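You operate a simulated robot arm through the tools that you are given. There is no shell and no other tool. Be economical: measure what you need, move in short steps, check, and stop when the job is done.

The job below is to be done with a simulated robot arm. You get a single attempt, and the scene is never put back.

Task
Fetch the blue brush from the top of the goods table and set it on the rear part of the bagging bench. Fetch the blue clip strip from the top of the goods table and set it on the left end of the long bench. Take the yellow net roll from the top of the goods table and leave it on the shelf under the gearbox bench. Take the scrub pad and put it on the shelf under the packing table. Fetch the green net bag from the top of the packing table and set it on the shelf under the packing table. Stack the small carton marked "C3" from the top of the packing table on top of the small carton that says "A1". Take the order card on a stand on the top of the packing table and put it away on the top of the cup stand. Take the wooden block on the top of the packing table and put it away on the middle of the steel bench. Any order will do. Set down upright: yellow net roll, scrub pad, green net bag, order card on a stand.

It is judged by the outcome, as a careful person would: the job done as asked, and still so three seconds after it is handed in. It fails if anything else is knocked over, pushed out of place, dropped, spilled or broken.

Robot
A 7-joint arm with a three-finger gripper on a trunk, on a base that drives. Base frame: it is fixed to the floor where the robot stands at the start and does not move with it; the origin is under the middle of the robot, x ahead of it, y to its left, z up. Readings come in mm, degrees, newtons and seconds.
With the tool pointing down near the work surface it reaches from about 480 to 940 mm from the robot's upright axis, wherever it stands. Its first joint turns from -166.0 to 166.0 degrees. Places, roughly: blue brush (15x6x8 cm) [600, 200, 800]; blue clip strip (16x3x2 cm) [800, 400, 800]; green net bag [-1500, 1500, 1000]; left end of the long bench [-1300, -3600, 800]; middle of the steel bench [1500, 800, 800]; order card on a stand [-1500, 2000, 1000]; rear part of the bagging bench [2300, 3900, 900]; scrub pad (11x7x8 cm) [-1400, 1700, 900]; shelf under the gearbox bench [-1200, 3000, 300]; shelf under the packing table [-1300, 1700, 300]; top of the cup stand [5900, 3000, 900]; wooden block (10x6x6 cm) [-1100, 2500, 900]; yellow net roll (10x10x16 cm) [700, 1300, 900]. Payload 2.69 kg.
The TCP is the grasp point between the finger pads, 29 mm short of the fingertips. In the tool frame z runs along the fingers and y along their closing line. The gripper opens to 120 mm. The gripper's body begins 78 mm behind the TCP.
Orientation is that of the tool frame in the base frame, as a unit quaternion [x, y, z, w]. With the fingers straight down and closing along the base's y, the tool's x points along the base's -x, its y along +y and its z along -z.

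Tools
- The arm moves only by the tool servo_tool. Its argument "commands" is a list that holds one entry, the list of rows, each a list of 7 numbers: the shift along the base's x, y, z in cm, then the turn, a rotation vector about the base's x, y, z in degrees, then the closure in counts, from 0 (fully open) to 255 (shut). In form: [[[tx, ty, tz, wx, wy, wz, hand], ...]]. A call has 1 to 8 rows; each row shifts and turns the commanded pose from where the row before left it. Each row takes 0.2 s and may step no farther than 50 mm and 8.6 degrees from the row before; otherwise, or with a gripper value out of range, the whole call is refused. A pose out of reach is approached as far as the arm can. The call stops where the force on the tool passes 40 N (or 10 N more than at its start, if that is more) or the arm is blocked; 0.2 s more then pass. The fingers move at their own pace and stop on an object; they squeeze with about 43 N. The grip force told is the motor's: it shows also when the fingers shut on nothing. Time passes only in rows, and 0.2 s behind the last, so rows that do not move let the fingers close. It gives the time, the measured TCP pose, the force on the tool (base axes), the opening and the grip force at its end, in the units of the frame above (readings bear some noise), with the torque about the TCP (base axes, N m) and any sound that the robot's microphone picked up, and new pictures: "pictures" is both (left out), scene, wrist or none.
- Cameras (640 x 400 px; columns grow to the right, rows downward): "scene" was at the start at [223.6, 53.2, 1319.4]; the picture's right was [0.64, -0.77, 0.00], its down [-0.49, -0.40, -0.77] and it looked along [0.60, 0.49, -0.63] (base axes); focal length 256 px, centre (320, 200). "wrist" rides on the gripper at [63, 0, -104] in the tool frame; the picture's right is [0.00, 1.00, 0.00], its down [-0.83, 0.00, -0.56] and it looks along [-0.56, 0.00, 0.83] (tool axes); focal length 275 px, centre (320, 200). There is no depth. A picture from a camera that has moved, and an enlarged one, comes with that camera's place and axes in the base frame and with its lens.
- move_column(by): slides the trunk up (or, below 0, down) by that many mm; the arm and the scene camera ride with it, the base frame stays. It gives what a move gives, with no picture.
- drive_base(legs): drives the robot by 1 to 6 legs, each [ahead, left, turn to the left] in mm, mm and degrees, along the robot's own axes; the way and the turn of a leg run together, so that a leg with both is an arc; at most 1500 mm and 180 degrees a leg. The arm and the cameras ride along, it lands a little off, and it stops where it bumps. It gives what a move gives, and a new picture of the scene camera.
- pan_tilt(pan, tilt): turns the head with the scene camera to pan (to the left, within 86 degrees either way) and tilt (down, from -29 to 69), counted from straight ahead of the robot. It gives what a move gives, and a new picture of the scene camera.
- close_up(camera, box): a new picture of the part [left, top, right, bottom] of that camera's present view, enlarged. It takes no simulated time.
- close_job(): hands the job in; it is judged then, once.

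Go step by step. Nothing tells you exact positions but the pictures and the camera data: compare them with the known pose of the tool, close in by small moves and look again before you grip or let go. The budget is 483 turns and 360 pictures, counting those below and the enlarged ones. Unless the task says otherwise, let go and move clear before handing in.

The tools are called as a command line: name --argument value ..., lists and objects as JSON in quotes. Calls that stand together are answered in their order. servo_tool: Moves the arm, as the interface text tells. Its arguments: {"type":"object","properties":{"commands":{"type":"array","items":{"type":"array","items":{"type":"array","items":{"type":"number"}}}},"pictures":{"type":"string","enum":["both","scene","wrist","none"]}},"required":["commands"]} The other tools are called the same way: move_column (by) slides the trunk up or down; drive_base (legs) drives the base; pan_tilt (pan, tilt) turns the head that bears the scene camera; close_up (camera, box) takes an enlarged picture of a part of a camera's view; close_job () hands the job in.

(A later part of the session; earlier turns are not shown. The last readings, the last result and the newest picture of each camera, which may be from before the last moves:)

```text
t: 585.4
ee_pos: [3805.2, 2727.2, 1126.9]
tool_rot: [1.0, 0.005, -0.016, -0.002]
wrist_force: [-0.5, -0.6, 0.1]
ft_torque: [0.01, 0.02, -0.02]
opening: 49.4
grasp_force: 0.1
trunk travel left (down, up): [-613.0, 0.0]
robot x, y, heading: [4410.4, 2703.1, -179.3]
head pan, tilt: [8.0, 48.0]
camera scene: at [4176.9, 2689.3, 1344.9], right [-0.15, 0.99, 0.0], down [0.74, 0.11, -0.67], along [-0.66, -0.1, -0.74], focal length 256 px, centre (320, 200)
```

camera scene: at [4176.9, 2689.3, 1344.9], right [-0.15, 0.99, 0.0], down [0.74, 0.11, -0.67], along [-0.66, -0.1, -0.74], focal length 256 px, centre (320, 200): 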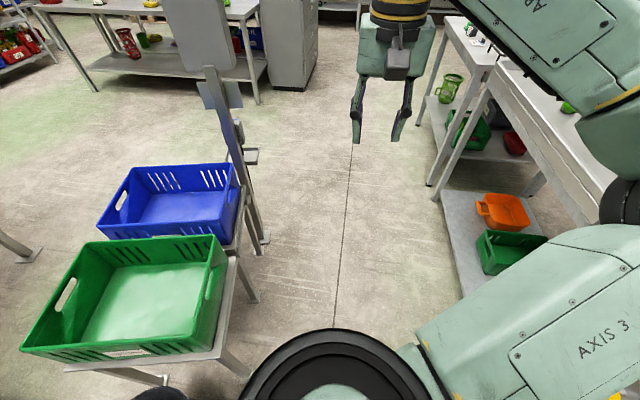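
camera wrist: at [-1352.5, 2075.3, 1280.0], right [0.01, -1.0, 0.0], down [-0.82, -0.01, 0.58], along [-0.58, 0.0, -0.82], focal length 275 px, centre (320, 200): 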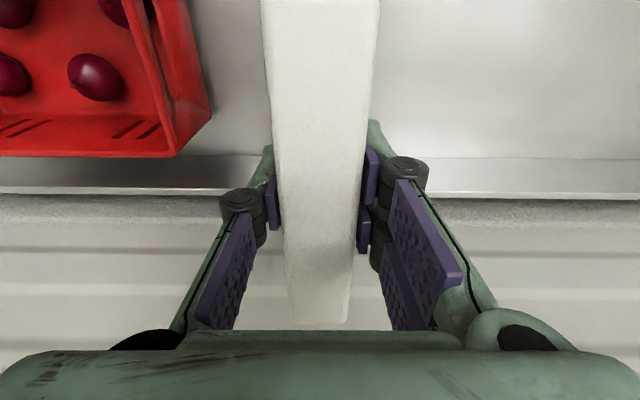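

drive_base --legs '[[300, -60, -0.7], [1200, 0, 0]]'

pan_tilt --pan 0 --tilt 25

```text
t: 593.1
ee_pos: [2314.7, 2793.2, 1127.0]
tool_rot: [1.0, 0.003, -0.017, -0.003]
wrist_force: [-0.7, 0.2, -0.4]
ft_torque: [-0.02, 0.0, -0.02]
opening: 49.3
grasp_force: 0.0
trunk travel left (down, up): [-613.0, 0.0]
robot x, y, heading: [2920.2, 2767.6, -179.6]
head pan, tilt: [8.0, 48.0]
camera scene: at [2684.8, 2752.7, 1345.0], right [-0.14, 0.99, 0.0], down [0.74, 0.11, -0.67], along [-0.66, -0.1, -0.74], focal length 256 px, centre (320, 200)
```

scene: 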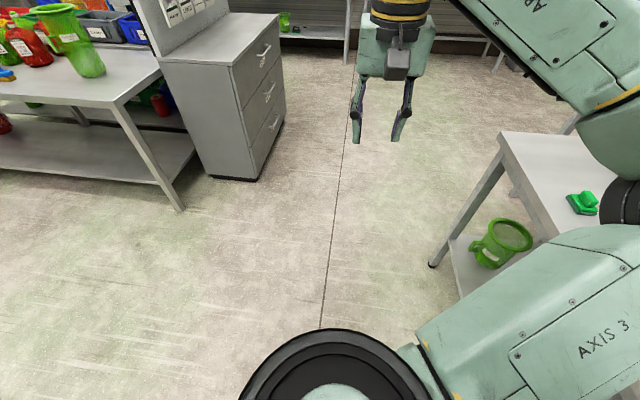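

```text
t: 594.0
ee_pos: [2313.3, 2792.1, 1127.9]
tool_rot: [1.0, 0.002, -0.017, -0.003]
wrist_force: [0.8, -0.3, 0.5]
ft_torque: [-0.03, 0.01, -0.02]
opening: 49.7
grasp_force: 0.1
trunk travel left (down, up): [-613.0, 0.0]
robot x, y, heading: [2914.4, 2764.1, -179.6]
head pan, tilt: [0.0, 25.0]
camera scene: at [2670.8, 2763.6, 1379.7], right [0.0, 1.0, 0.0], down [0.42, 0.0, -0.91], along [-0.91, 0.0, -0.42], focal length 256 px, centre (320, 200)
```

scene: 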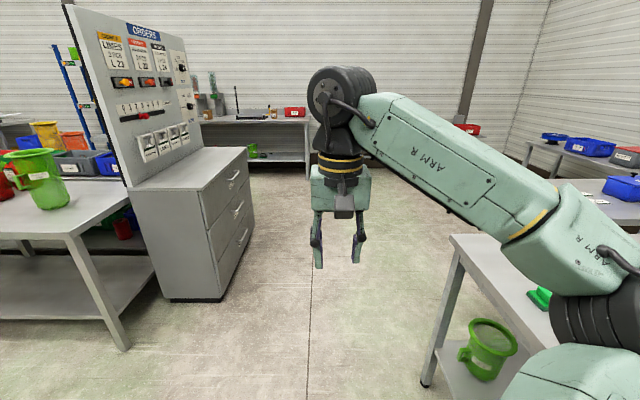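

All clear on the way back. Now I'll drive round to the front of the goods table, opposite the hoop stand, for the clip strip.

drive_base --legs '[[1450, 0, -0.4], [1450, 0, 0], [240, 0, 0], [0, 0, 90]]'

```text
t: 613.4
ee_pos: [-251.7, 2145.2, 1127.8]
tool_rot: [0.703, 0.711, -0.014, 0.011]
wrist_force: [-0.5, 0.6, 0.2]
ft_torque: [0.01, 0.02, 0.03]
opening: 49.8
grasp_force: 0.1
trunk travel left (down, up): [-613.0, 0.0]
robot x, y, heading: [-229.1, 2747.8, -89.3]
head pan, tilt: [0.0, 25.0]
camera scene: at [-224.5, 2500.4, 1379.8], right [-1.0, -0.01, 0.0], down [0.0, 0.42, -0.91], along [0.01, -0.91, -0.42], focal length 256 px, centre (320, 200)
```

scene: 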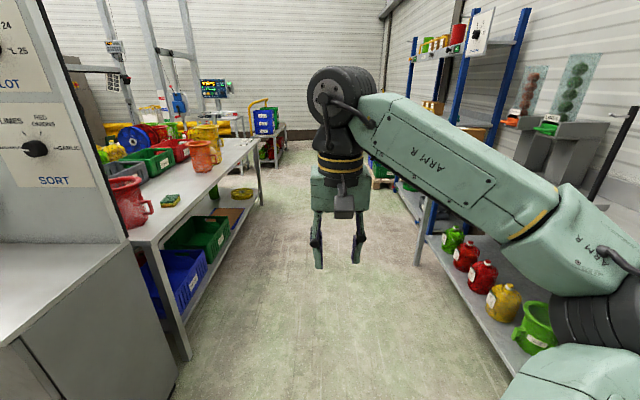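

drive_base --legs '[[1400, -10, -0.7], [1100, 0, 0], [0, 0, 90]]'

pan_tilt --pan 20 --tilt 25

```text
t: 629.5
ee_pos: [359.4, 219.4, 1127.5]
tool_rot: [0.004, 1.0, -0.003, 0.017]
wrist_force: [0.1, 0.6, -0.3]
ft_torque: [0.05, -0.01, 0.0]
opening: 49.5
grasp_force: 0.0
trunk travel left (down, up): [-613.0, 0.0]
robot x, y, heading: [-244.3, 253.4, -0.7]
head pan, tilt: [0.0, 25.0]
camera scene: at [5.8, 251.0, 1379.8], right [-0.01, -1.0, 0.0], down [-0.42, 0.0, -0.91], along [0.91, -0.01, -0.42], focal length 256 px, centre (320, 200)
```

scene: 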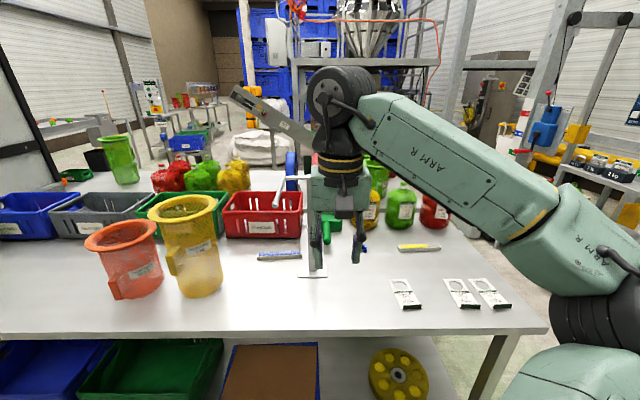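

```text
t: 630.3
ee_pos: [359.2, 220.2, 1127.1]
tool_rot: [0.004, 1.0, -0.003, 0.016]
wrist_force: [0.5, 0.5, 0.3]
ft_torque: [0.0, 0.02, 0.05]
opening: 49.4
grasp_force: 0.1
trunk travel left (down, up): [-613.0, 0.0]
robot x, y, heading: [-243.1, 255.7, -0.7]
head pan, tilt: [20.0, 25.0]
camera scene: at [0.6, 282.4, 1379.8], right [0.33, -0.94, 0.0], down [-0.4, -0.14, -0.91], along [0.86, 0.3, -0.42], focal length 256 px, centre (320, 200)
```

scene: 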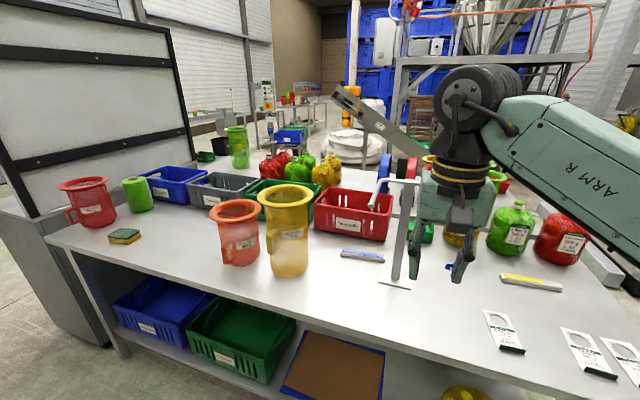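

I can see the strip between the yellow basket and the hoop's post. Let me zoom in to measure the space.

close_up --camera "scene" --box '[250, 150, 450, 310]'

```text
2.50 times, centred on (350, 230) of scene
camera zoom: at [0.6, 282.4, 1379.8], right [0.33, -0.94, 0.0], down [-0.4, -0.14, -0.91], along [0.86, 0.3, -0.42], focal length 641 px, centre (245, 125)
```

zoom: 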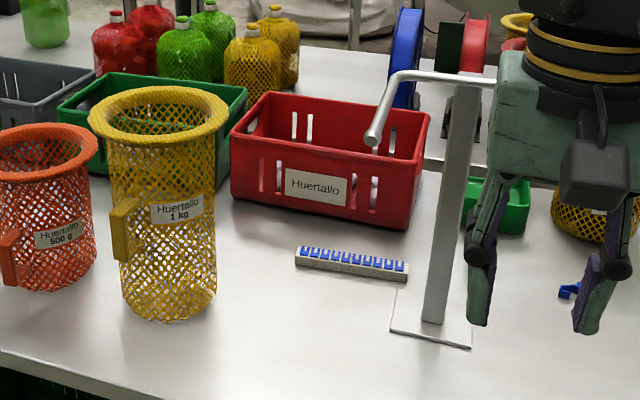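

The strip's front edge runs from (757,467) to (770,310), just behind the hoop stand. My plan: come in low under the hoop with the tool pitched, hook the strip's left end from behind and draw it out to the front where I can grip it. First I'll lower and pitch the tool in front of the table.

move_column --by -150

servo_tool --commands '[[[2, 1, -2, 0, -8, 0, 255], [2, 1, -2, 0, -8, 0, 255], [2, 1, -2, 0, -8, 0, 255], [2, 1, -2, 0, -8, 0, 255], [2, 1, -2, 0, -8, 0, 255], [0, 0, 0, 0, 0, 8, 255], [0, 0, 0, 0, 0, 3, 255], [0, 0, 0, 0, 0, 0, 255]]]' --pictures "both"

```text
t: 632.1
ee_pos: [359.2, 219.3, 977.0]
tool_rot: [0.004, 1.0, -0.003, 0.018]
wrist_force: [0.2, -0.4, -0.5]
ft_torque: [0.04, 0.0, 0.03]
opening: 49.4
grasp_force: 0.1
trunk travel left (down, up): [-463.0, 150.0]
robot x, y, heading: [-247.1, 252.3, -0.6]
head pan, tilt: [20.0, 25.0]
```

```text
t: 633.9
ee_pos: [458.3, 269.5, 876.0]
tool_rot: [-0.084, 0.93, 0.034, 0.356]
wrist_force: [-0.7, -0.7, 0.2]
ft_torque: [0.01, -0.01, -0.01]
opening: 0.0
grasp_force: 28.2
trunk travel left (down, up): [-463.0, 150.0]
robot x, y, heading: [-243.1, 257.2, -0.8]
head pan, tilt: [20.0, 25.0]
camera scene: at [0.6, 282.5, 1229.8], right [0.33, -0.94, 0.0], down [-0.4, -0.14, -0.91], along [0.85, 0.3, -0.42], focal length 256 px, centre (320, 200)
camera wrist: at [344.2, 247.1, 913.4], right [-0.19, 0.98, 0.0], down [0.24, 0.05, 0.97], along [0.95, 0.18, -0.25], focal length 275 px, centre (320, 200)
```

scene: 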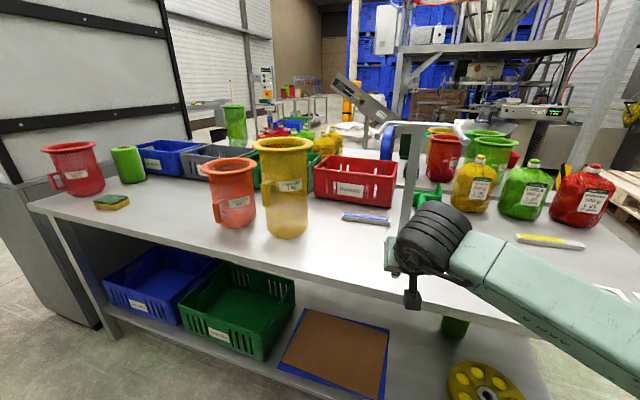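
wrist: 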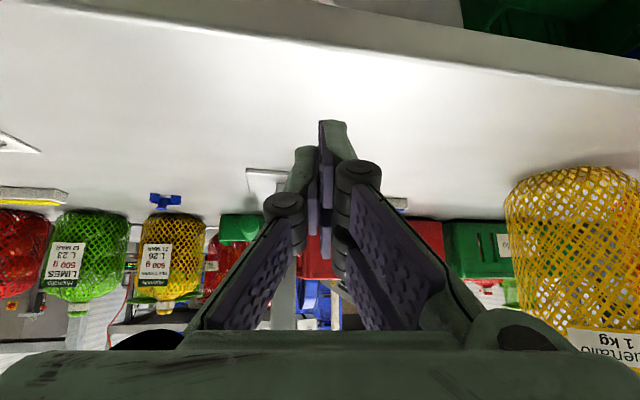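

The posture is good and well below the hoop. I'll strafe left in line with the gap, then lower a little more.

drive_base --legs '[[0, 145, 0.7]]'

servo_tool --commands '[[[0, 0, -1.5, 0, 0, 0, 255], [0, 0, -1.3, 0, 0, 0, 255], [0, 0, 0, 0, 0, 0, 255]]]' --pictures "wrist"

```text
t: 635.7
ee_pos: [459.9, 423.5, 877.1]
tool_rot: [-0.089, 0.929, 0.035, 0.356]
wrist_force: [1.0, 0.3, -0.2]
ft_torque: [0.0, -0.03, -0.02]
opening: 0.1
grasp_force: 28.7
trunk travel left (down, up): [-463.0, 150.0]
robot x, y, heading: [-243.6, 399.3, 0.1]
head pan, tilt: [20.0, 25.0]
camera scene: at [1.0, 431.9, 1229.8], right [0.34, -0.94, 0.0], down [-0.4, -0.14, -0.91], along [0.85, 0.31, -0.42], focal length 256 px, centre (320, 200)
```

scene: 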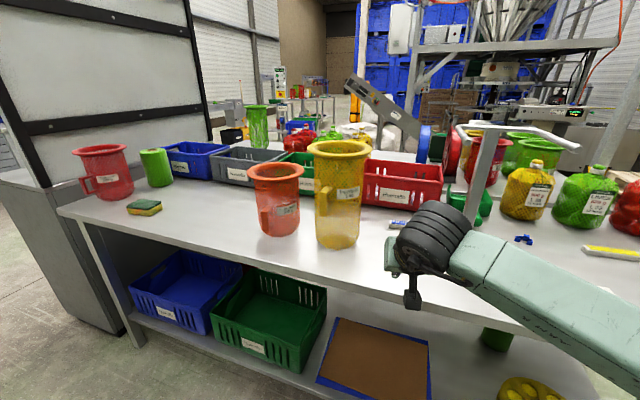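

```text
t: 636.5
ee_pos: [459.7, 425.5, 849.3]
tool_rot: [-0.09, 0.929, 0.036, 0.356]
wrist_force: [0.0, 0.1, 0.0]
ft_torque: [0.01, 0.0, 0.02]
opening: 0.1
grasp_force: 29.0
trunk travel left (down, up): [-463.0, 150.0]
robot x, y, heading: [-242.2, 402.8, 0.1]
head pan, tilt: [20.0, 25.0]
camera wrist: at [345.5, 401.4, 885.5], right [-0.19, 0.98, 0.0], down [0.24, 0.05, 0.97], along [0.95, 0.19, -0.25], focal length 275 px, centre (320, 200)
```

wrist: 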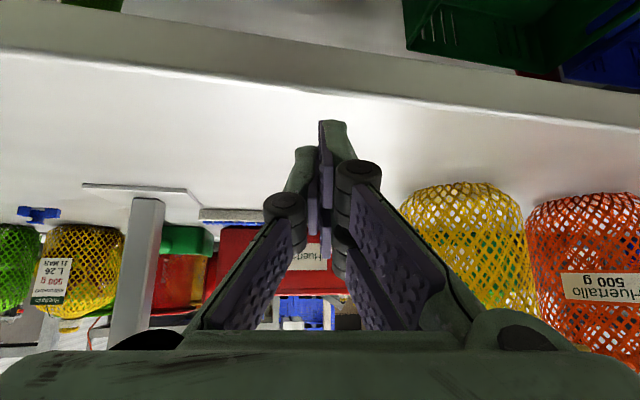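

drive_base --legs '[[220, 0, 0]]'

close_up --camera "wrist" --box '[0, 0, 640, 400]'

```text
t: 638.2
ee_pos: [680.9, 429.4, 848.4]
tool_rot: [-0.091, 0.929, 0.036, 0.356]
wrist_force: [0.2, -0.4, 1.1]
ft_torque: [0.0, 0.0, 0.0]
opening: 0.0
grasp_force: 28.3
trunk travel left (down, up): [-463.0, 150.0]
robot x, y, heading: [-24.1, 402.4, 0.3]
head pan, tilt: [20.0, 25.0]
camera scene: at [221.6, 433.6, 1229.7], right [0.35, -0.94, 0.0], down [-0.4, -0.15, -0.91], along [0.85, 0.31, -0.42], focal length 256 px, centre (320, 200)
```

scene: 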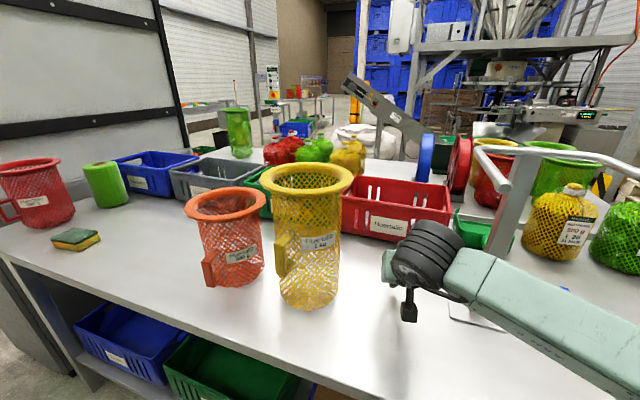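

```text
1.00 times, centred on (320, 200) of wrist (not enlarged: the box is as wide or as high as the picture)
camera zoom: at [566.2, 404.9, 885.5], right [-0.2, 0.98, 0.0], down [0.24, 0.05, 0.97], along [0.95, 0.19, -0.25], focal length 275 px, centre (320, 200)
```

zoom: 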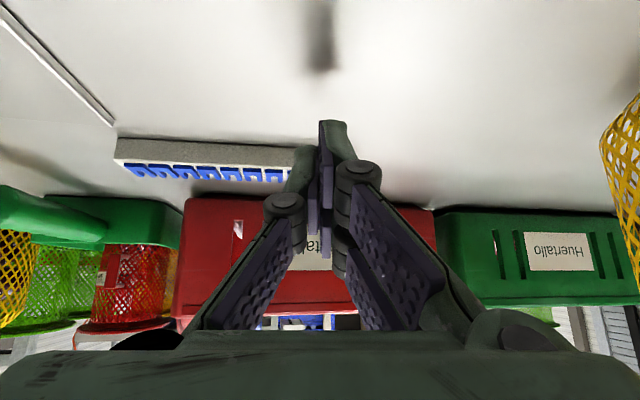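

I can see the strip clearly. I'll pitch a bit more to stay under the hoop, raise the tip over the strip and move beyond it.

servo_tool --commands '[[[0, 0.3, 1, 0.9, -4.9, 0, 255], [0, 0.3, 1, 0.9, -4.9, 0, 255], [3, 0.2, 0, 0, 0, 0, 255], [3, 0.2, 0, 0, 0, 0, 255], [3, 0.2, 0, 0, 0, 0, 255], [2, 0.1, 0, 0, 0, 0, 255], [0, 0, 0, 0, 0, 0, 255]]]' --pictures "both"

```text
t: 639.8
ee_pos: [791.2, 441.6, 869.4]
tool_rot: [-0.088, 0.895, 0.042, 0.436]
wrist_force: [-0.8, -0.6, 0.1]
ft_torque: [0.01, 0.03, 0.04]
opening: 0.2
grasp_force: 28.5
trunk travel left (down, up): [-463.0, 150.0]
robot x, y, heading: [-20.5, 399.8, 0.1]
head pan, tilt: [20.0, 25.0]
camera scene: at [221.5, 433.6, 1229.8], right [0.35, -0.94, 0.0], down [-0.4, -0.15, -0.91], along [0.85, 0.31, -0.42], focal length 256 px, centre (320, 200)
camera wrist: at [671.7, 416.0, 884.7], right [-0.2, 0.98, 0.0], down [0.07, 0.02, 1.0], along [0.98, 0.2, -0.08], focal length 275 px, centre (320, 200)
```

scene: 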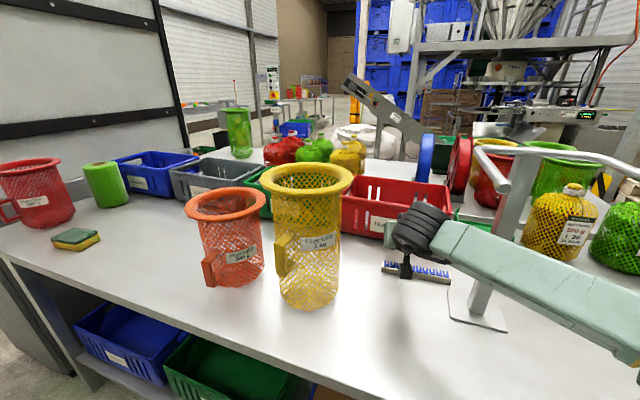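
wrist: 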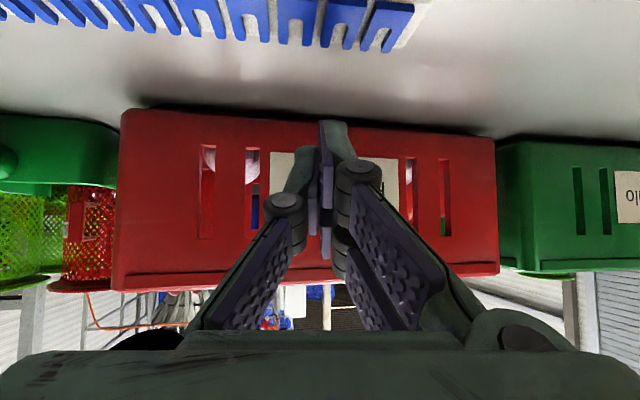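

The tip is beyond the strip, near its left end. Lowering the tip to the table behind it and steepening it.

servo_tool --commands '[[[0.3, -0.6, -1.5, 0, 0, 0, 255], [0.3, -0.4, -1.5, 0, 0, 0, 255], [0, 0, -0.8, 0, 0, 0, 255], [0, 0, 0, -1.2, 6.5, 0, 255], [0, 0, 0, -1.2, 6.5, 0, 255], [0, 0, 0, -1.2, 6.5, 0, 255], [0, 0, 0, 0, 0, 0, 255]]]' --pictures "both"

```text
t: 641.4
ee_pos: [796.5, 432.1, 833.6]
tool_rot: [-0.095, 0.956, 0.029, 0.275]
wrist_force: [10.8, 0.0, 18.8]
ft_torque: [0.08, -0.26, 0.0]
opening: 0.0
grasp_force: 28.7
trunk travel left (down, up): [-463.0, 150.0]
robot x, y, heading: [-23.5, 401.4, 0.3]
head pan, tilt: [20.0, 25.0]
camera scene: at [220.5, 433.6, 1230.2], right [0.35, -0.94, 0.0], down [-0.4, -0.15, -0.91], along [0.85, 0.31, -0.42], focal length 256 px, centre (320, 200)
camera wrist: at [689.7, 409.5, 888.7], right [-0.2, 0.98, 0.0], down [0.4, 0.08, 0.91], along [0.89, 0.18, -0.41], focal length 275 px, centre (320, 200)
```

scene: 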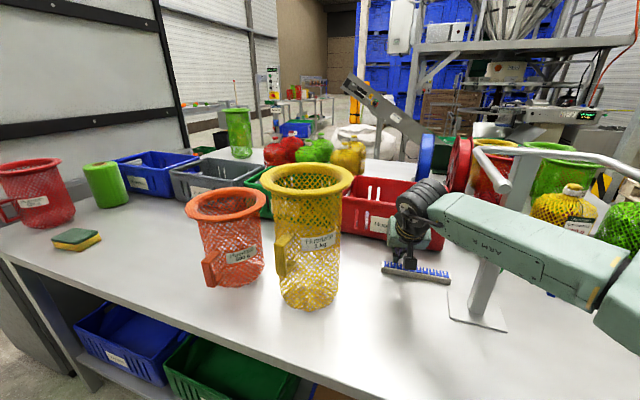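
wrist: 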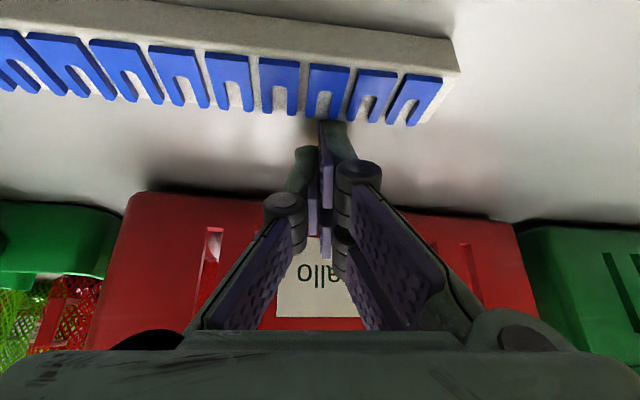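

The tip is on the table behind the strip. I'll ease up 4 mm and pull gently toward me.

servo_tool --commands '[[[0.2, 0, 0.4, 0, 0, 0, 255], [-1, 0, 0, 0, 0, 0, 255], [-1, 0, 0, 0, 0, 0, 255], [-1, 0, 0, 0, 0, 0, 255], [-1, 0, 0, 0, 0, 0, 255], [0, 0, 0, 0, 0, 0, 255]]]' --pictures "wrist"

```text
t: 642.8
ee_pos: [758.6, 431.5, 835.6]
tool_rot: [-0.094, 0.957, 0.029, 0.274]
wrist_force: [-0.2, -0.3, 0.1]
ft_torque: [0.02, -0.01, 0.01]
opening: 0.1
grasp_force: 28.8
trunk travel left (down, up): [-463.0, 150.0]
robot x, y, heading: [-22.1, 403.3, 0.3]
head pan, tilt: [20.0, 25.0]
camera wrist: at [651.6, 409.2, 891.0], right [-0.2, 0.98, 0.0], down [0.4, 0.08, 0.91], along [0.89, 0.18, -0.41], focal length 275 px, centre (320, 200)
```

wrist: 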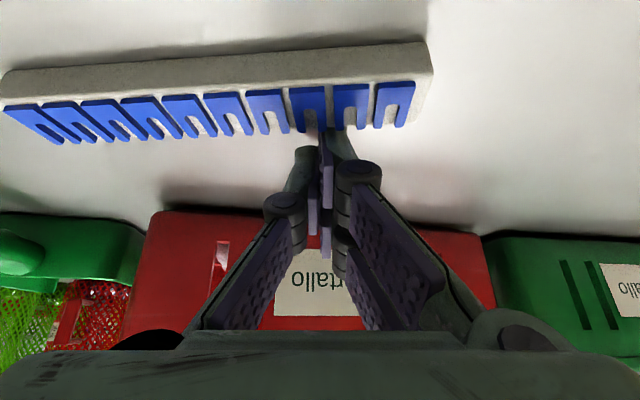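

The strip follows and begins to swing round. Continuing the pull.

servo_tool --commands '[[[-1.5, 0, 0, 0, 0, 0, 255], [-1.5, 0, 0, 0, 0, 0, 255], [-1.5, 0, 0, 0, 0, 0, 255], [-1.5, 0, 0, 0, 0, 0, 255], [-1.5, 0, 0, 0, 0, 0, 255], [0, 0, 0, 0, 0, 0, 255]]]' --pictures "both"

```text
t: 644.2
ee_pos: [684.5, 432.2, 834.0]
tool_rot: [-0.094, 0.957, 0.03, 0.273]
wrist_force: [0.1, 0.4, -0.8]
ft_torque: [-0.02, 0.02, 0.0]
opening: 0.2
grasp_force: 28.6
trunk travel left (down, up): [-463.0, 150.0]
robot x, y, heading: [-21.7, 401.1, 0.3]
head pan, tilt: [20.0, 25.0]
camera scene: at [221.5, 433.6, 1229.8], right [0.35, -0.94, 0.0], down [-0.4, -0.15, -0.91], along [0.85, 0.31, -0.42], focal length 256 px, centre (320, 200)
camera wrist: at [576.9, 409.4, 890.8], right [-0.2, 0.98, 0.0], down [0.4, 0.08, 0.91], along [0.89, 0.18, -0.41], focal length 275 px, centre (320, 200)
```

scene: 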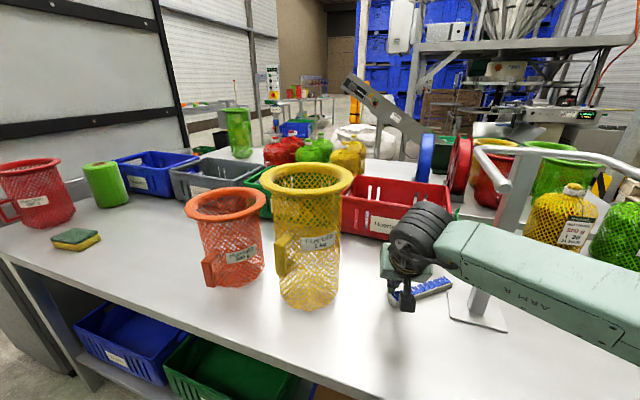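
wrist: 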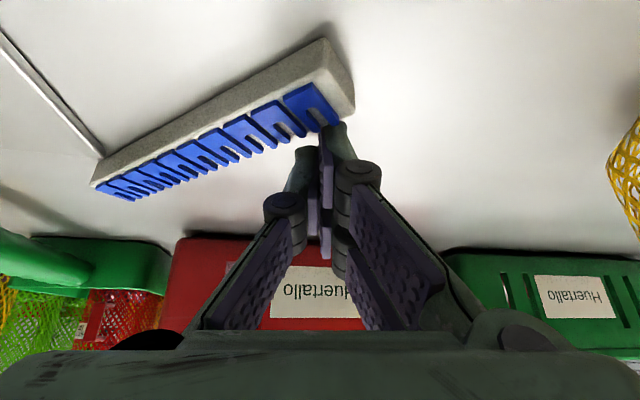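

It has swung to ~60°, sliding clear of the stand's base plate. Pulling further.

servo_tool --commands '[[[-1.5, 0, 0, 0, 0, 0, 255], [-1.5, 0, 0, 0, 0, 0, 255], [-1.5, 0, 0, 0, 0, 0, 255], [-1.5, 0, 0, 0, 0, 0, 255], [0, 0, 0, 0, 0, 0, 255]]]' --pictures "wrist"

```text
t: 645.4
ee_pos: [624.1, 433.2, 835.4]
tool_rot: [-0.094, 0.957, 0.029, 0.274]
wrist_force: [0.1, 0.6, 0.6]
ft_torque: [-0.01, 0.01, 0.0]
opening: 0.0
grasp_force: 28.9
trunk travel left (down, up): [-463.0, 150.0]
robot x, y, heading: [-20.3, 403.1, 0.2]
head pan, tilt: [20.0, 25.0]
camera wrist: at [516.7, 410.3, 891.1], right [-0.2, 0.98, 0.0], down [0.4, 0.08, 0.91], along [0.89, 0.18, -0.41], focal length 275 px, centre (320, 200)
```

wrist: 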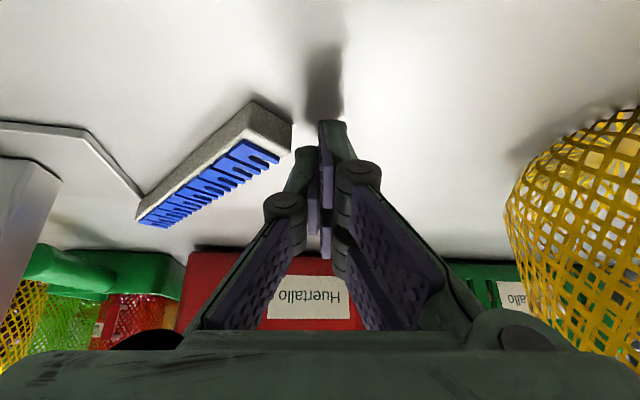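

The tip slipped off, but the strip now lies from about (626,408) to (745,318), pointing diagonally to me. I can grip its near end now: I'll back off, open and turn the hand about −36° to line up with it.

servo_tool --commands '[[[-3, 0, 1.5, 0, 0, 0, 255], [-3, 0, 1.5, 0, 0, 0, 200], [-1, 1, 0, 0, 0, -7.2, 127], [0, 1, 0, 0, 0, -7.2, 127], [0, 0, 0, 0, 0, -7.2, 127], [0, 0, 0, 0, 0, -7.2, 127], [0, 0, 0, 0, 0, -7.2, 127], [0, 0, 0, -4, -7, 0, 127]]]' --pictures "both"

```text
t: 647.2
ee_pos: [554.0, 453.4, 865.2]
tool_rot: [0.201, 0.917, -0.077, 0.335]
wrist_force: [-0.1, 1.1, 0.9]
ft_torque: [0.02, 0.0, -0.03]
opening: 60.0
grasp_force: 0.0
trunk travel left (down, up): [-463.0, 150.0]
robot x, y, heading: [-23.7, 400.5, 0.2]
head pan, tilt: [20.0, 25.0]
camera scene: at [221.6, 433.7, 1229.8], right [0.35, -0.94, 0.0], down [-0.4, -0.15, -0.91], along [0.85, 0.31, -0.42], focal length 256 px, centre (320, 200)
camera wrist: at [448.9, 499.5, 905.7], right [0.42, 0.91, -0.01], down [0.26, -0.11, 0.96], along [0.87, -0.4, -0.28], focal length 275 px, centre (320, 200)
```

scene: 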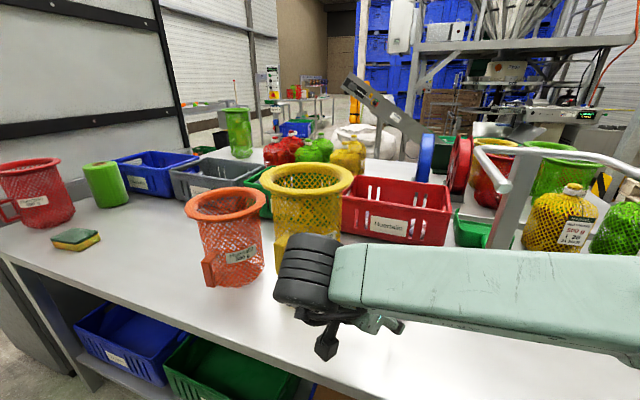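
wrist: 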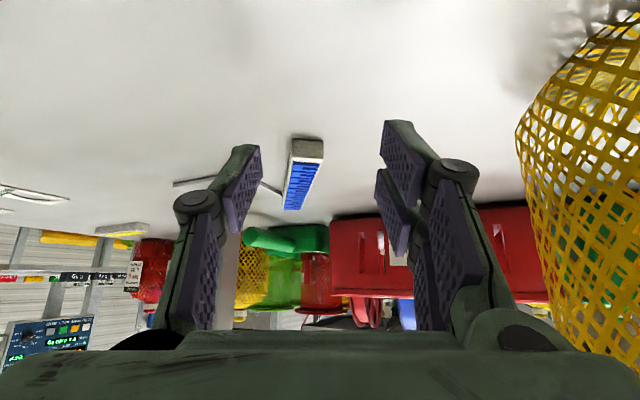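

The strip is now seen end-on between the open jaws. I'll fine-tune the yaw, lower and slide in.

servo_tool --commands '[[[0, 0, -1.3, 0, 0, -4, 127], [0, 0, -1.3, 0, 0, -4, 127], [2.5, -1.6, 0, 0, 0, 0, 127], [2.5, -1.6, 0, 0, 0, 0, 127], [0, 0, 0, 0, 0, 0, 127]]]' --pictures "wrist"

```text
t: 648.4
ee_pos: [603.5, 421.1, 840.2]
tool_rot: [0.264, 0.901, -0.101, 0.328]
wrist_force: [1.0, -0.7, -0.7]
ft_torque: [0.01, -0.01, 0.0]
opening: 60.2
grasp_force: 0.0
trunk travel left (down, up): [-463.0, 150.0]
robot x, y, heading: [-20.6, 404.7, 0.3]
head pan, tilt: [20.0, 25.0]
camera wrist: at [506.4, 481.7, 879.7], right [0.54, 0.84, -0.01], down [0.24, -0.14, 0.96], along [0.81, -0.52, -0.28], focal length 275 px, centre (320, 200)
```

wrist: 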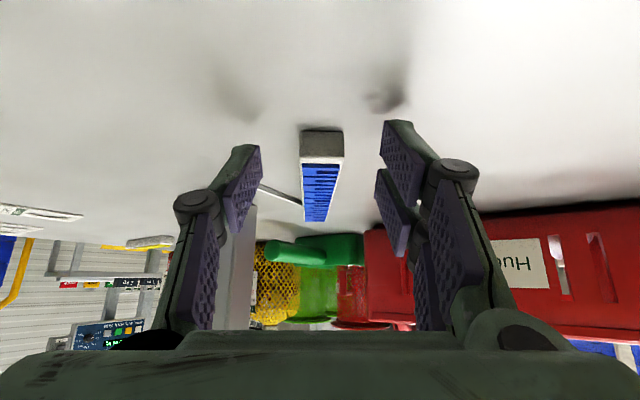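

servo_tool --commands '[[[2, -1.3, -0.4, 0, 0, 0, 127], [2, -1.3, -0.4, 0, 0, 0, 127], [1.2, -0.8, -0.2, 0, 0, 0, 127], [0, 0, 0, 0, 0, 0, 127]]]' --pictures "wrist"

```text
t: 649.4
ee_pos: [655.4, 387.7, 829.7]
tool_rot: [0.263, 0.902, -0.099, 0.329]
wrist_force: [-0.1, 5.4, 9.3]
ft_torque: [0.42, -0.12, 0.09]
opening: 69.7
grasp_force: 3.9
trunk travel left (down, up): [-463.0, 150.0]
robot x, y, heading: [-22.5, 400.2, 0.4]
head pan, tilt: [20.0, 25.0]
camera wrist: at [559.1, 448.9, 869.7], right [0.54, 0.84, -0.01], down [0.24, -0.14, 0.96], along [0.81, -0.52, -0.28], focal length 275 px, centre (320, 200)
```

wrist: 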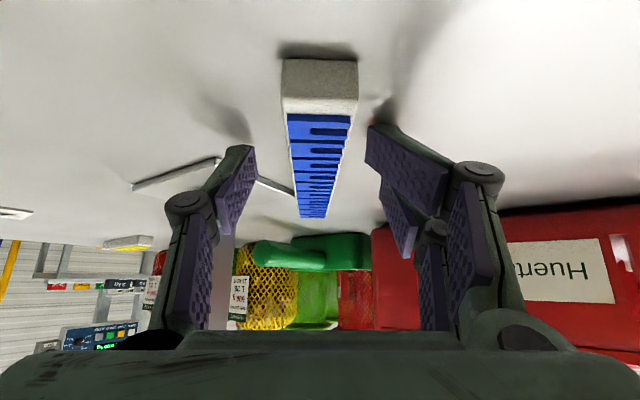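

The tips graze the table; I'll raise 4 mm and close.

servo_tool --commands '[[[0, 0, 0.4, 0, 0, 0, 127], [0, 0, 0, 0, 0, 0, 180], [0, 0, 0, 0, 0, 0, 220], [0, 0, 0, 0, 0, 0, 255], [0, 0, 0, 0, 0, 0, 255], [0, 0, 0, 0, 0, 0, 255]]]' --pictures "wrist"

```text
t: 650.8
ee_pos: [656.0, 388.8, 836.4]
tool_rot: [0.263, 0.901, -0.099, 0.331]
wrist_force: [6.8, 9.9, 23.1]
ft_torque: [0.65, -0.53, 0.04]
opening: 24.4
grasp_force: 33.8
trunk travel left (down, up): [-463.0, 150.0]
robot x, y, heading: [-22.8, 401.4, 0.6]
head pan, tilt: [20.0, 25.0]
camera wrist: at [558.5, 449.2, 875.2], right [0.54, 0.84, -0.01], down [0.23, -0.14, 0.96], along [0.81, -0.52, -0.27], focal length 275 px, centre (320, 200)
```

wrist: 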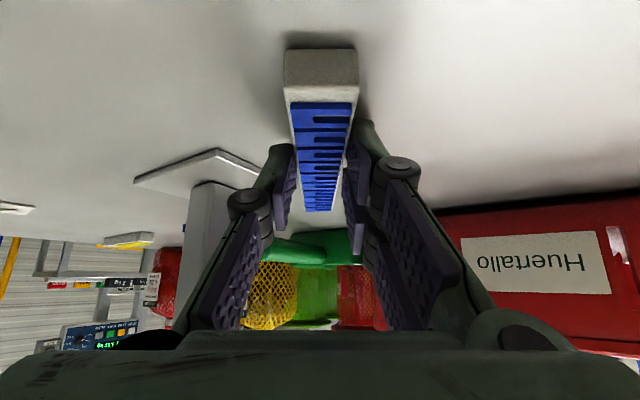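

Gripped. Lifting slightly and checking.

servo_tool --commands '[[[0, 0, 1, 0, 0, 0, 255], [0, 0, 1, 0, 0, 0, 255], [0, 0, 0, 0, 0, 0, 255]]]' --pictures "wrist"

```text
t: 651.6
ee_pos: [655.7, 387.1, 850.7]
tool_rot: [0.264, 0.902, -0.101, 0.327]
wrist_force: [-0.1, 0.4, -0.9]
ft_torque: [-0.01, -0.01, -0.01]
opening: 24.0
grasp_force: 42.9
trunk travel left (down, up): [-463.0, 150.0]
robot x, y, heading: [-24.4, 403.7, 0.5]
head pan, tilt: [20.0, 25.0]
camera wrist: at [558.3, 447.6, 892.4], right [0.54, 0.84, -0.01], down [0.24, -0.14, 0.96], along [0.81, -0.52, -0.28], focal length 275 px, centre (320, 200)
```

wrist: 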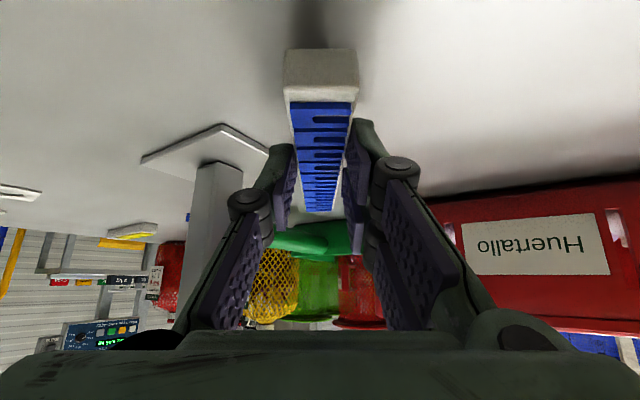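

The strip is held firmly. Backing straight out from under the hoop.

drive_base --legs '[[-330, 0, 0]]'

```text
t: 653.8
ee_pos: [323.4, 385.0, 853.5]
tool_rot: [0.264, 0.902, -0.101, 0.327]
wrist_force: [-0.1, 0.6, -0.8]
ft_torque: [0.07, 0.01, 0.0]
opening: 24.1
grasp_force: 42.8
trunk travel left (down, up): [-463.0, 150.0]
robot x, y, heading: [-357.4, 400.4, 0.1]
head pan, tilt: [20.0, 25.0]
camera scene: at [-110.2, 431.8, 1229.8], right [0.35, -0.94, 0.0], down [-0.4, -0.15, -0.91], along [0.85, 0.31, -0.42], focal length 256 px, centre (320, 200)
```

scene: 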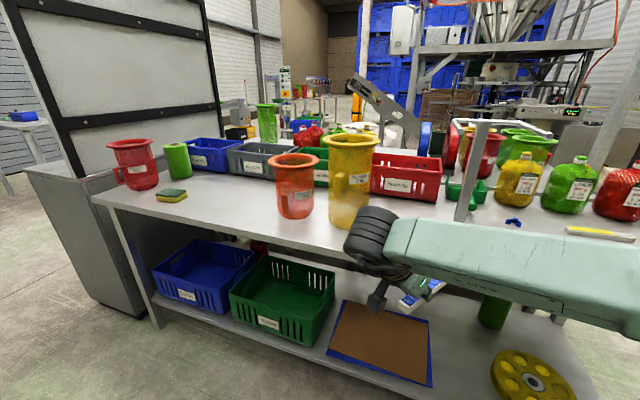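

Strip in hand. I'll raise the trunk and drive south to the long bench, looking ahead first.

move_column --by 150

drive_base --legs '[[0, 0, -90], [1000, 60, 0]]'

pan_tilt --pan 0 --tilt 18

```text
t: 655.5
ee_pos: [323.5, 385.0, 1002.8]
tool_rot: [0.264, 0.902, -0.1, 0.328]
wrist_force: [0.7, 0.5, 0.1]
ft_torque: [-0.03, 0.01, 0.0]
opening: 24.0
grasp_force: 42.7
trunk travel left (down, up): [-613.0, 0.0]
robot x, y, heading: [-353.7, 401.1, -0.1]
head pan, tilt: [20.0, 25.0]
```

```text
t: 664.5
ee_pos: [-259.4, -1271.1, 1002.2]
tool_rot: [0.818, 0.462, -0.3, 0.164]
wrist_force: [0.3, 0.3, 0.2]
ft_torque: [0.03, -0.01, -0.01]
opening: 24.0
grasp_force: 43.1
trunk travel left (down, up): [-613.0, 0.0]
robot x, y, heading: [-264.8, -593.2, -88.4]
head pan, tilt: [20.0, 25.0]
camera scene: at [-221.2, -834.9, 1379.7], right [-0.93, -0.37, 0.0], down [-0.16, 0.39, -0.91], along [0.34, -0.84, -0.42], focal length 256 px, centre (320, 200)
```

scene: 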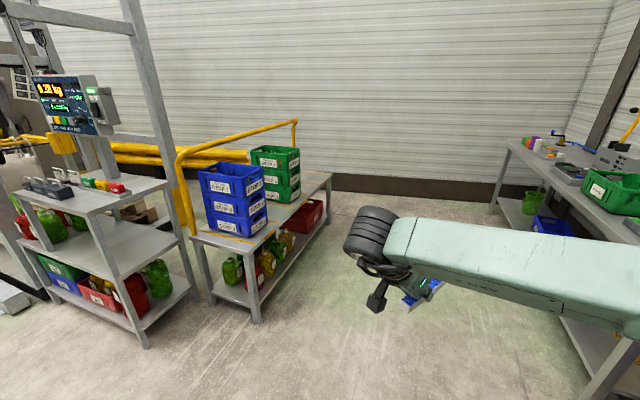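

```text
t: 665.4
ee_pos: [-259.6, -1271.2, 1002.5]
tool_rot: [0.819, 0.461, -0.301, 0.164]
wrist_force: [0.1, 0.1, -0.7]
ft_torque: [0.04, 0.01, -0.03]
opening: 23.8
grasp_force: 43.7
trunk travel left (down, up): [-613.0, 0.0]
robot x, y, heading: [-258.9, -592.3, -88.1]
head pan, tilt: [0.0, 18.0]
camera scene: at [-252.4, -842.4, 1391.1], right [-1.0, -0.03, 0.0], down [-0.01, 0.31, -0.95], along [0.03, -0.95, -0.31], focal length 256 px, centre (320, 200)
```

scene: 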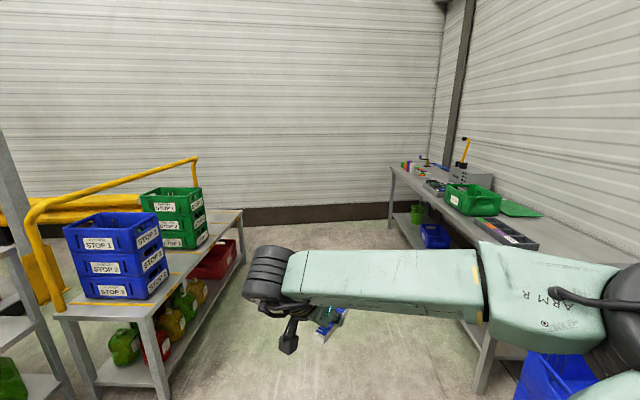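

The lane between the trolley (x≥360) and the long bench (x≤−1030) is clear. The bench's left end is at y≈−3800. I'll drive down and turn to face it.

drive_base --legs '[[1350, 0, -1.9], [1350, 0, 0], [0, 0, -90]]'

pan_tilt --pan 15 --tilt 28

```text
t: 682.6
ee_pos: [-888.1, -3321.5, 1003.2]
tool_rot: [0.904, -0.256, -0.33, -0.098]
wrist_force: [0.3, 0.4, -0.8]
ft_torque: [0.0, -0.03, -0.03]
opening: 23.9
grasp_force: 42.5
trunk travel left (down, up): [-613.0, 0.0]
robot x, y, heading: [-206.1, -3323.7, -178.8]
head pan, tilt: [0.0, 18.0]
camera scene: at [-456.2, -3331.7, 1391.1], right [-0.02, 1.0, 0.0], down [0.31, 0.01, -0.95], along [-0.95, -0.02, -0.31], focal length 256 px, centre (320, 200)
```

scene: 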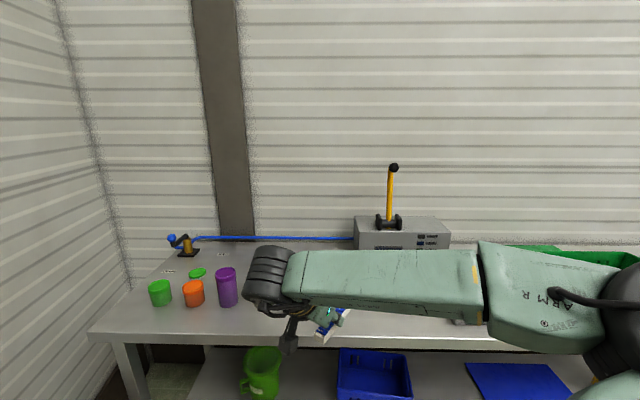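

```text
t: 683.3
ee_pos: [-886.7, -3322.1, 1003.5]
tool_rot: [0.904, -0.255, -0.329, -0.097]
wrist_force: [0.6, 0.4, -0.4]
ft_torque: [-0.04, -0.03, -0.01]
opening: 24.1
grasp_force: 43.1
trunk travel left (down, up): [-613.0, 0.0]
robot x, y, heading: [-205.9, -3328.3, -178.7]
head pan, tilt: [15.0, 28.0]
camera scene: at [-450.5, -3355.2, 1375.0], right [-0.28, 0.96, 0.0], down [0.45, 0.13, -0.88], along [-0.85, -0.25, -0.47], focal length 256 px, centre (320, 200)
```

scene: 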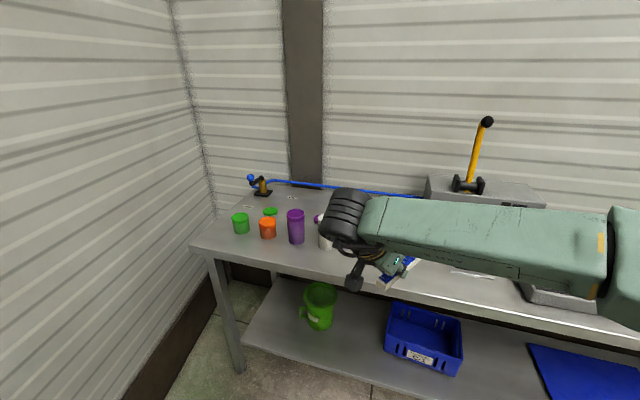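

The left end of the bench holds some cups. I'll move the hand aside to see the free space.

servo_tool --commands '[[[1, 4.5, 0, 0, 0, 0, 255], [1, 4.5, 0, 0, 0, 0, 255], [1, 4.5, 0, 0, 0, 0, 255], [1, 4.5, 0, 0, 0, 0, 255], [1, 4.5, 0, 0, 0, 0, 255], [1, 4.5, 0, 0, 0, 0, 255], [0, 0, 0, 0, 0, 0, 255]]]' --pictures "scene"

close_up --camera "scene" --box '[180, 140, 420, 300]'

```text
t: 684.2
ee_pos: [-874.8, -3260.6, 995.1]
tool_rot: [0.924, -0.186, -0.328, -0.064]
wrist_force: [0.3, 0.6, -0.3]
ft_torque: [-0.01, -0.05, 0.0]
opening: 24.1
grasp_force: 43.4
trunk travel left (down, up): [-613.0, 0.0]
robot x, y, heading: [-205.6, -3323.3, -178.8]
head pan, tilt: [15.0, 28.0]
stopped in row 4: the arm was blocked; the commanded pose is now the measured one
camera scene: at [-450.6, -3355.6, 1375.0], right [-0.28, 0.96, 0.0], down [0.45, 0.13, -0.88], along [-0.85, -0.25, -0.47], focal length 256 px, centre (320, 200)
```

scene: 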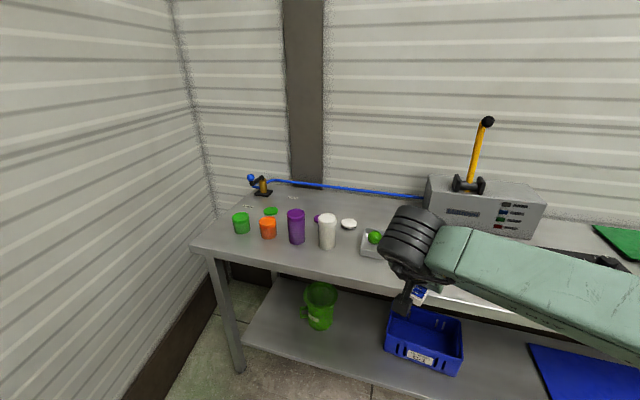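

```text
2.50 times, centred on (300, 220) of scene
camera zoom: at [-450.6, -3355.6, 1375.0], right [-0.28, 0.96, 0.0], down [0.45, 0.13, -0.88], along [-0.85, -0.25, -0.47], focal length 641 px, centre (370, 150)
```

zoom: 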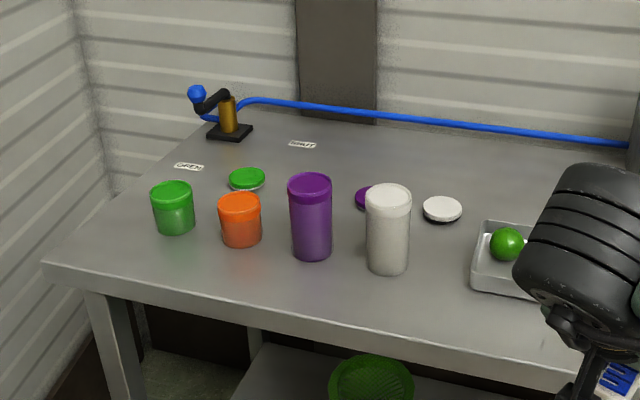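

There's a free gap between the white cup and the grey tray around y≈−3463, on the left end of the bench. I'll straighten the hand to point at the bench and line up with that gap.

servo_tool --commands '[[[0, -1, 0, 0, 0, 7.5, 255], [0, -1, 0, 0, 0, 7.5, 255], [0, -1, 0, 0, 0, 7.4, 255], [0, 0, 0, 0, 0, 0, 255]]]' --pictures "wrist"

drive_base --legs '[[60, 180, -1.2]]'

close_up --camera "wrist" --box '[0, 0, 640, 400]'

```text
t: 685.2
ee_pos: [-873.0, -3289.1, 995.8]
tool_rot: [0.942, -0.002, -0.334, 0.001]
wrist_force: [-0.1, 0.3, -0.5]
ft_torque: [-0.01, -0.03, 0.0]
opening: 23.9
grasp_force: 43.1
trunk travel left (down, up): [-613.0, 0.0]
robot x, y, heading: [-207.5, -3323.4, -178.8]
head pan, tilt: [15.0, 28.0]
camera wrist: at [-758.7, -3290.9, 1037.4], right [0.0, -1.0, 0.0], down [-0.3, 0.0, 0.96], along [-0.96, 0.0, -0.3], focal length 275 px, centre (320, 200)
```

wrist: 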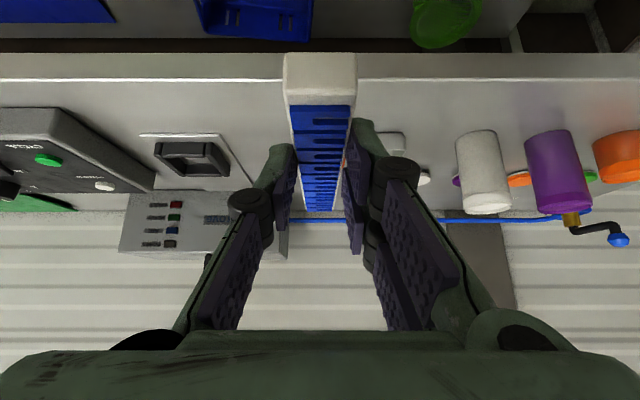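

```text
t: 687.2
ee_pos: [-931.7, -3457.9, 993.6]
tool_rot: [0.942, -0.011, -0.334, -0.003]
wrist_force: [0.3, -0.4, -1.3]
ft_torque: [0.03, -0.03, -0.03]
opening: 23.8
grasp_force: 42.3
trunk travel left (down, up): [-613.0, 0.0]
robot x, y, heading: [-265.6, -3507.3, -179.9]
head pan, tilt: [15.0, 28.0]
camera scene: at [-509.1, -3531.3, 1374.9], right [-0.26, 0.96, 0.0], down [0.45, 0.12, -0.88], along [-0.85, -0.23, -0.47], focal length 256 px, centre (320, 200)
```

scene: 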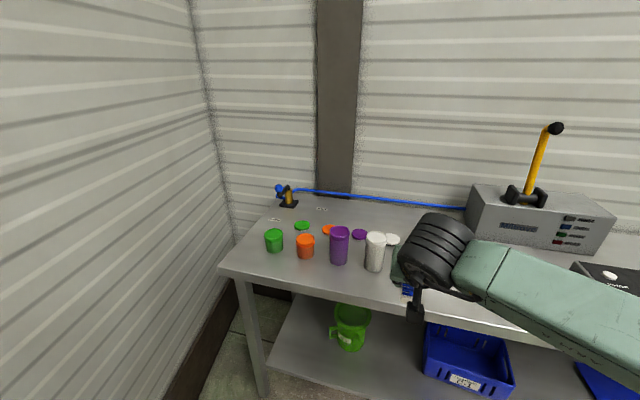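

```text
1.00 times, centred on (320, 200) of wrist (not enlarged: the box is as wide or as high as the picture)
camera zoom: at [-816.1, -3460.9, 1037.4], right [-0.02, -1.0, 0.0], down [-0.3, 0.01, 0.96], along [-0.95, 0.02, -0.3], focal length 275 px, centre (320, 200)
```

zoom: 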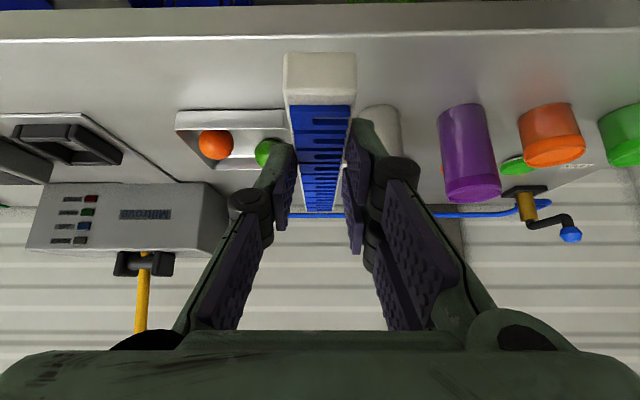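

drive_base --legs '[[60, 0, 0]]'

servo_tool --commands '[[[-2.5, -0.4, -2.5, 0, 0, 0, 255], [-2.5, -0.4, -2.5, 0, 0, 0, 255], [-2.5, 0, -2.5, 0, 0, 0, 255], [-2.5, 0, -2.5, 0, 0, 0, 255], [-1.8, 0, -2, 0, 0, 0, 255], [0, 0, 0, 0, 0, 0, 255]]]' --pictures "both"

```text
t: 688.2
ee_pos: [-991.0, -3457.8, 994.3]
tool_rot: [0.943, -0.011, -0.334, -0.002]
wrist_force: [-0.6, 1.0, -0.8]
ft_torque: [0.01, -0.02, 0.01]
opening: 24.2
grasp_force: 43.3
trunk travel left (down, up): [-613.0, 0.0]
robot x, y, heading: [-323.8, -3503.6, -179.8]
head pan, tilt: [15.0, 28.0]
camera scene: at [-570.0, -3531.2, 1374.7], right [-0.26, 0.96, 0.0], down [0.45, 0.12, -0.88], along [-0.85, -0.23, -0.47], focal length 256 px, centre (320, 200)
```

scene: 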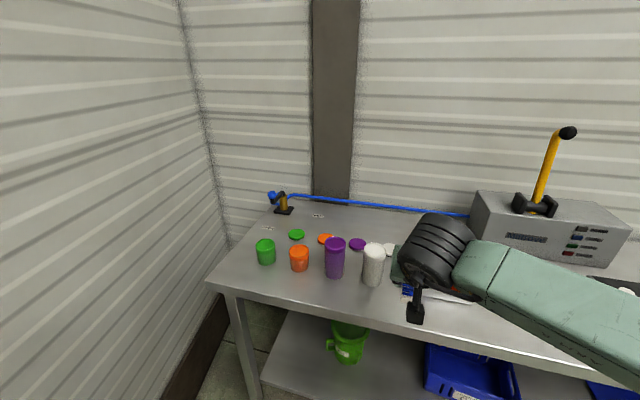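

```text
t: 689.6
ee_pos: [-1109.0, -3466.5, 874.0]
tool_rot: [0.943, -0.011, -0.333, -0.002]
wrist_force: [0.6, 0.2, 0.3]
ft_torque: [0.0, 0.0, -0.03]
opening: 24.0
grasp_force: 43.1
trunk travel left (down, up): [-613.0, 0.0]
robot x, y, heading: [-327.5, -3503.1, -179.7]
head pan, tilt: [15.0, 28.0]
camera scene: at [-569.1, -3531.2, 1375.0], right [-0.26, 0.96, 0.0], down [0.45, 0.12, -0.88], along [-0.85, -0.23, -0.47], focal length 256 px, centre (320, 200)
camera wrist: at [-994.1, -3470.0, 916.1], right [-0.02, -1.0, 0.0], down [-0.3, 0.01, 0.96], along [-0.95, 0.02, -0.3], focal length 275 px, centre (320, 200)
```

scene: 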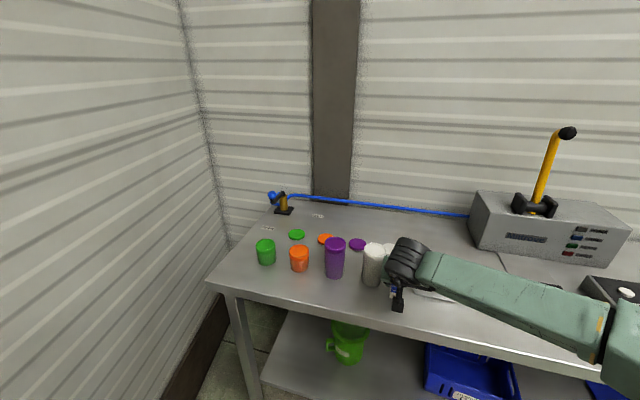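
wrist: 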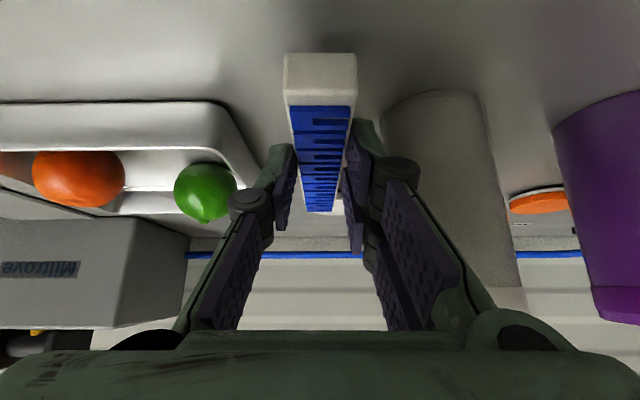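

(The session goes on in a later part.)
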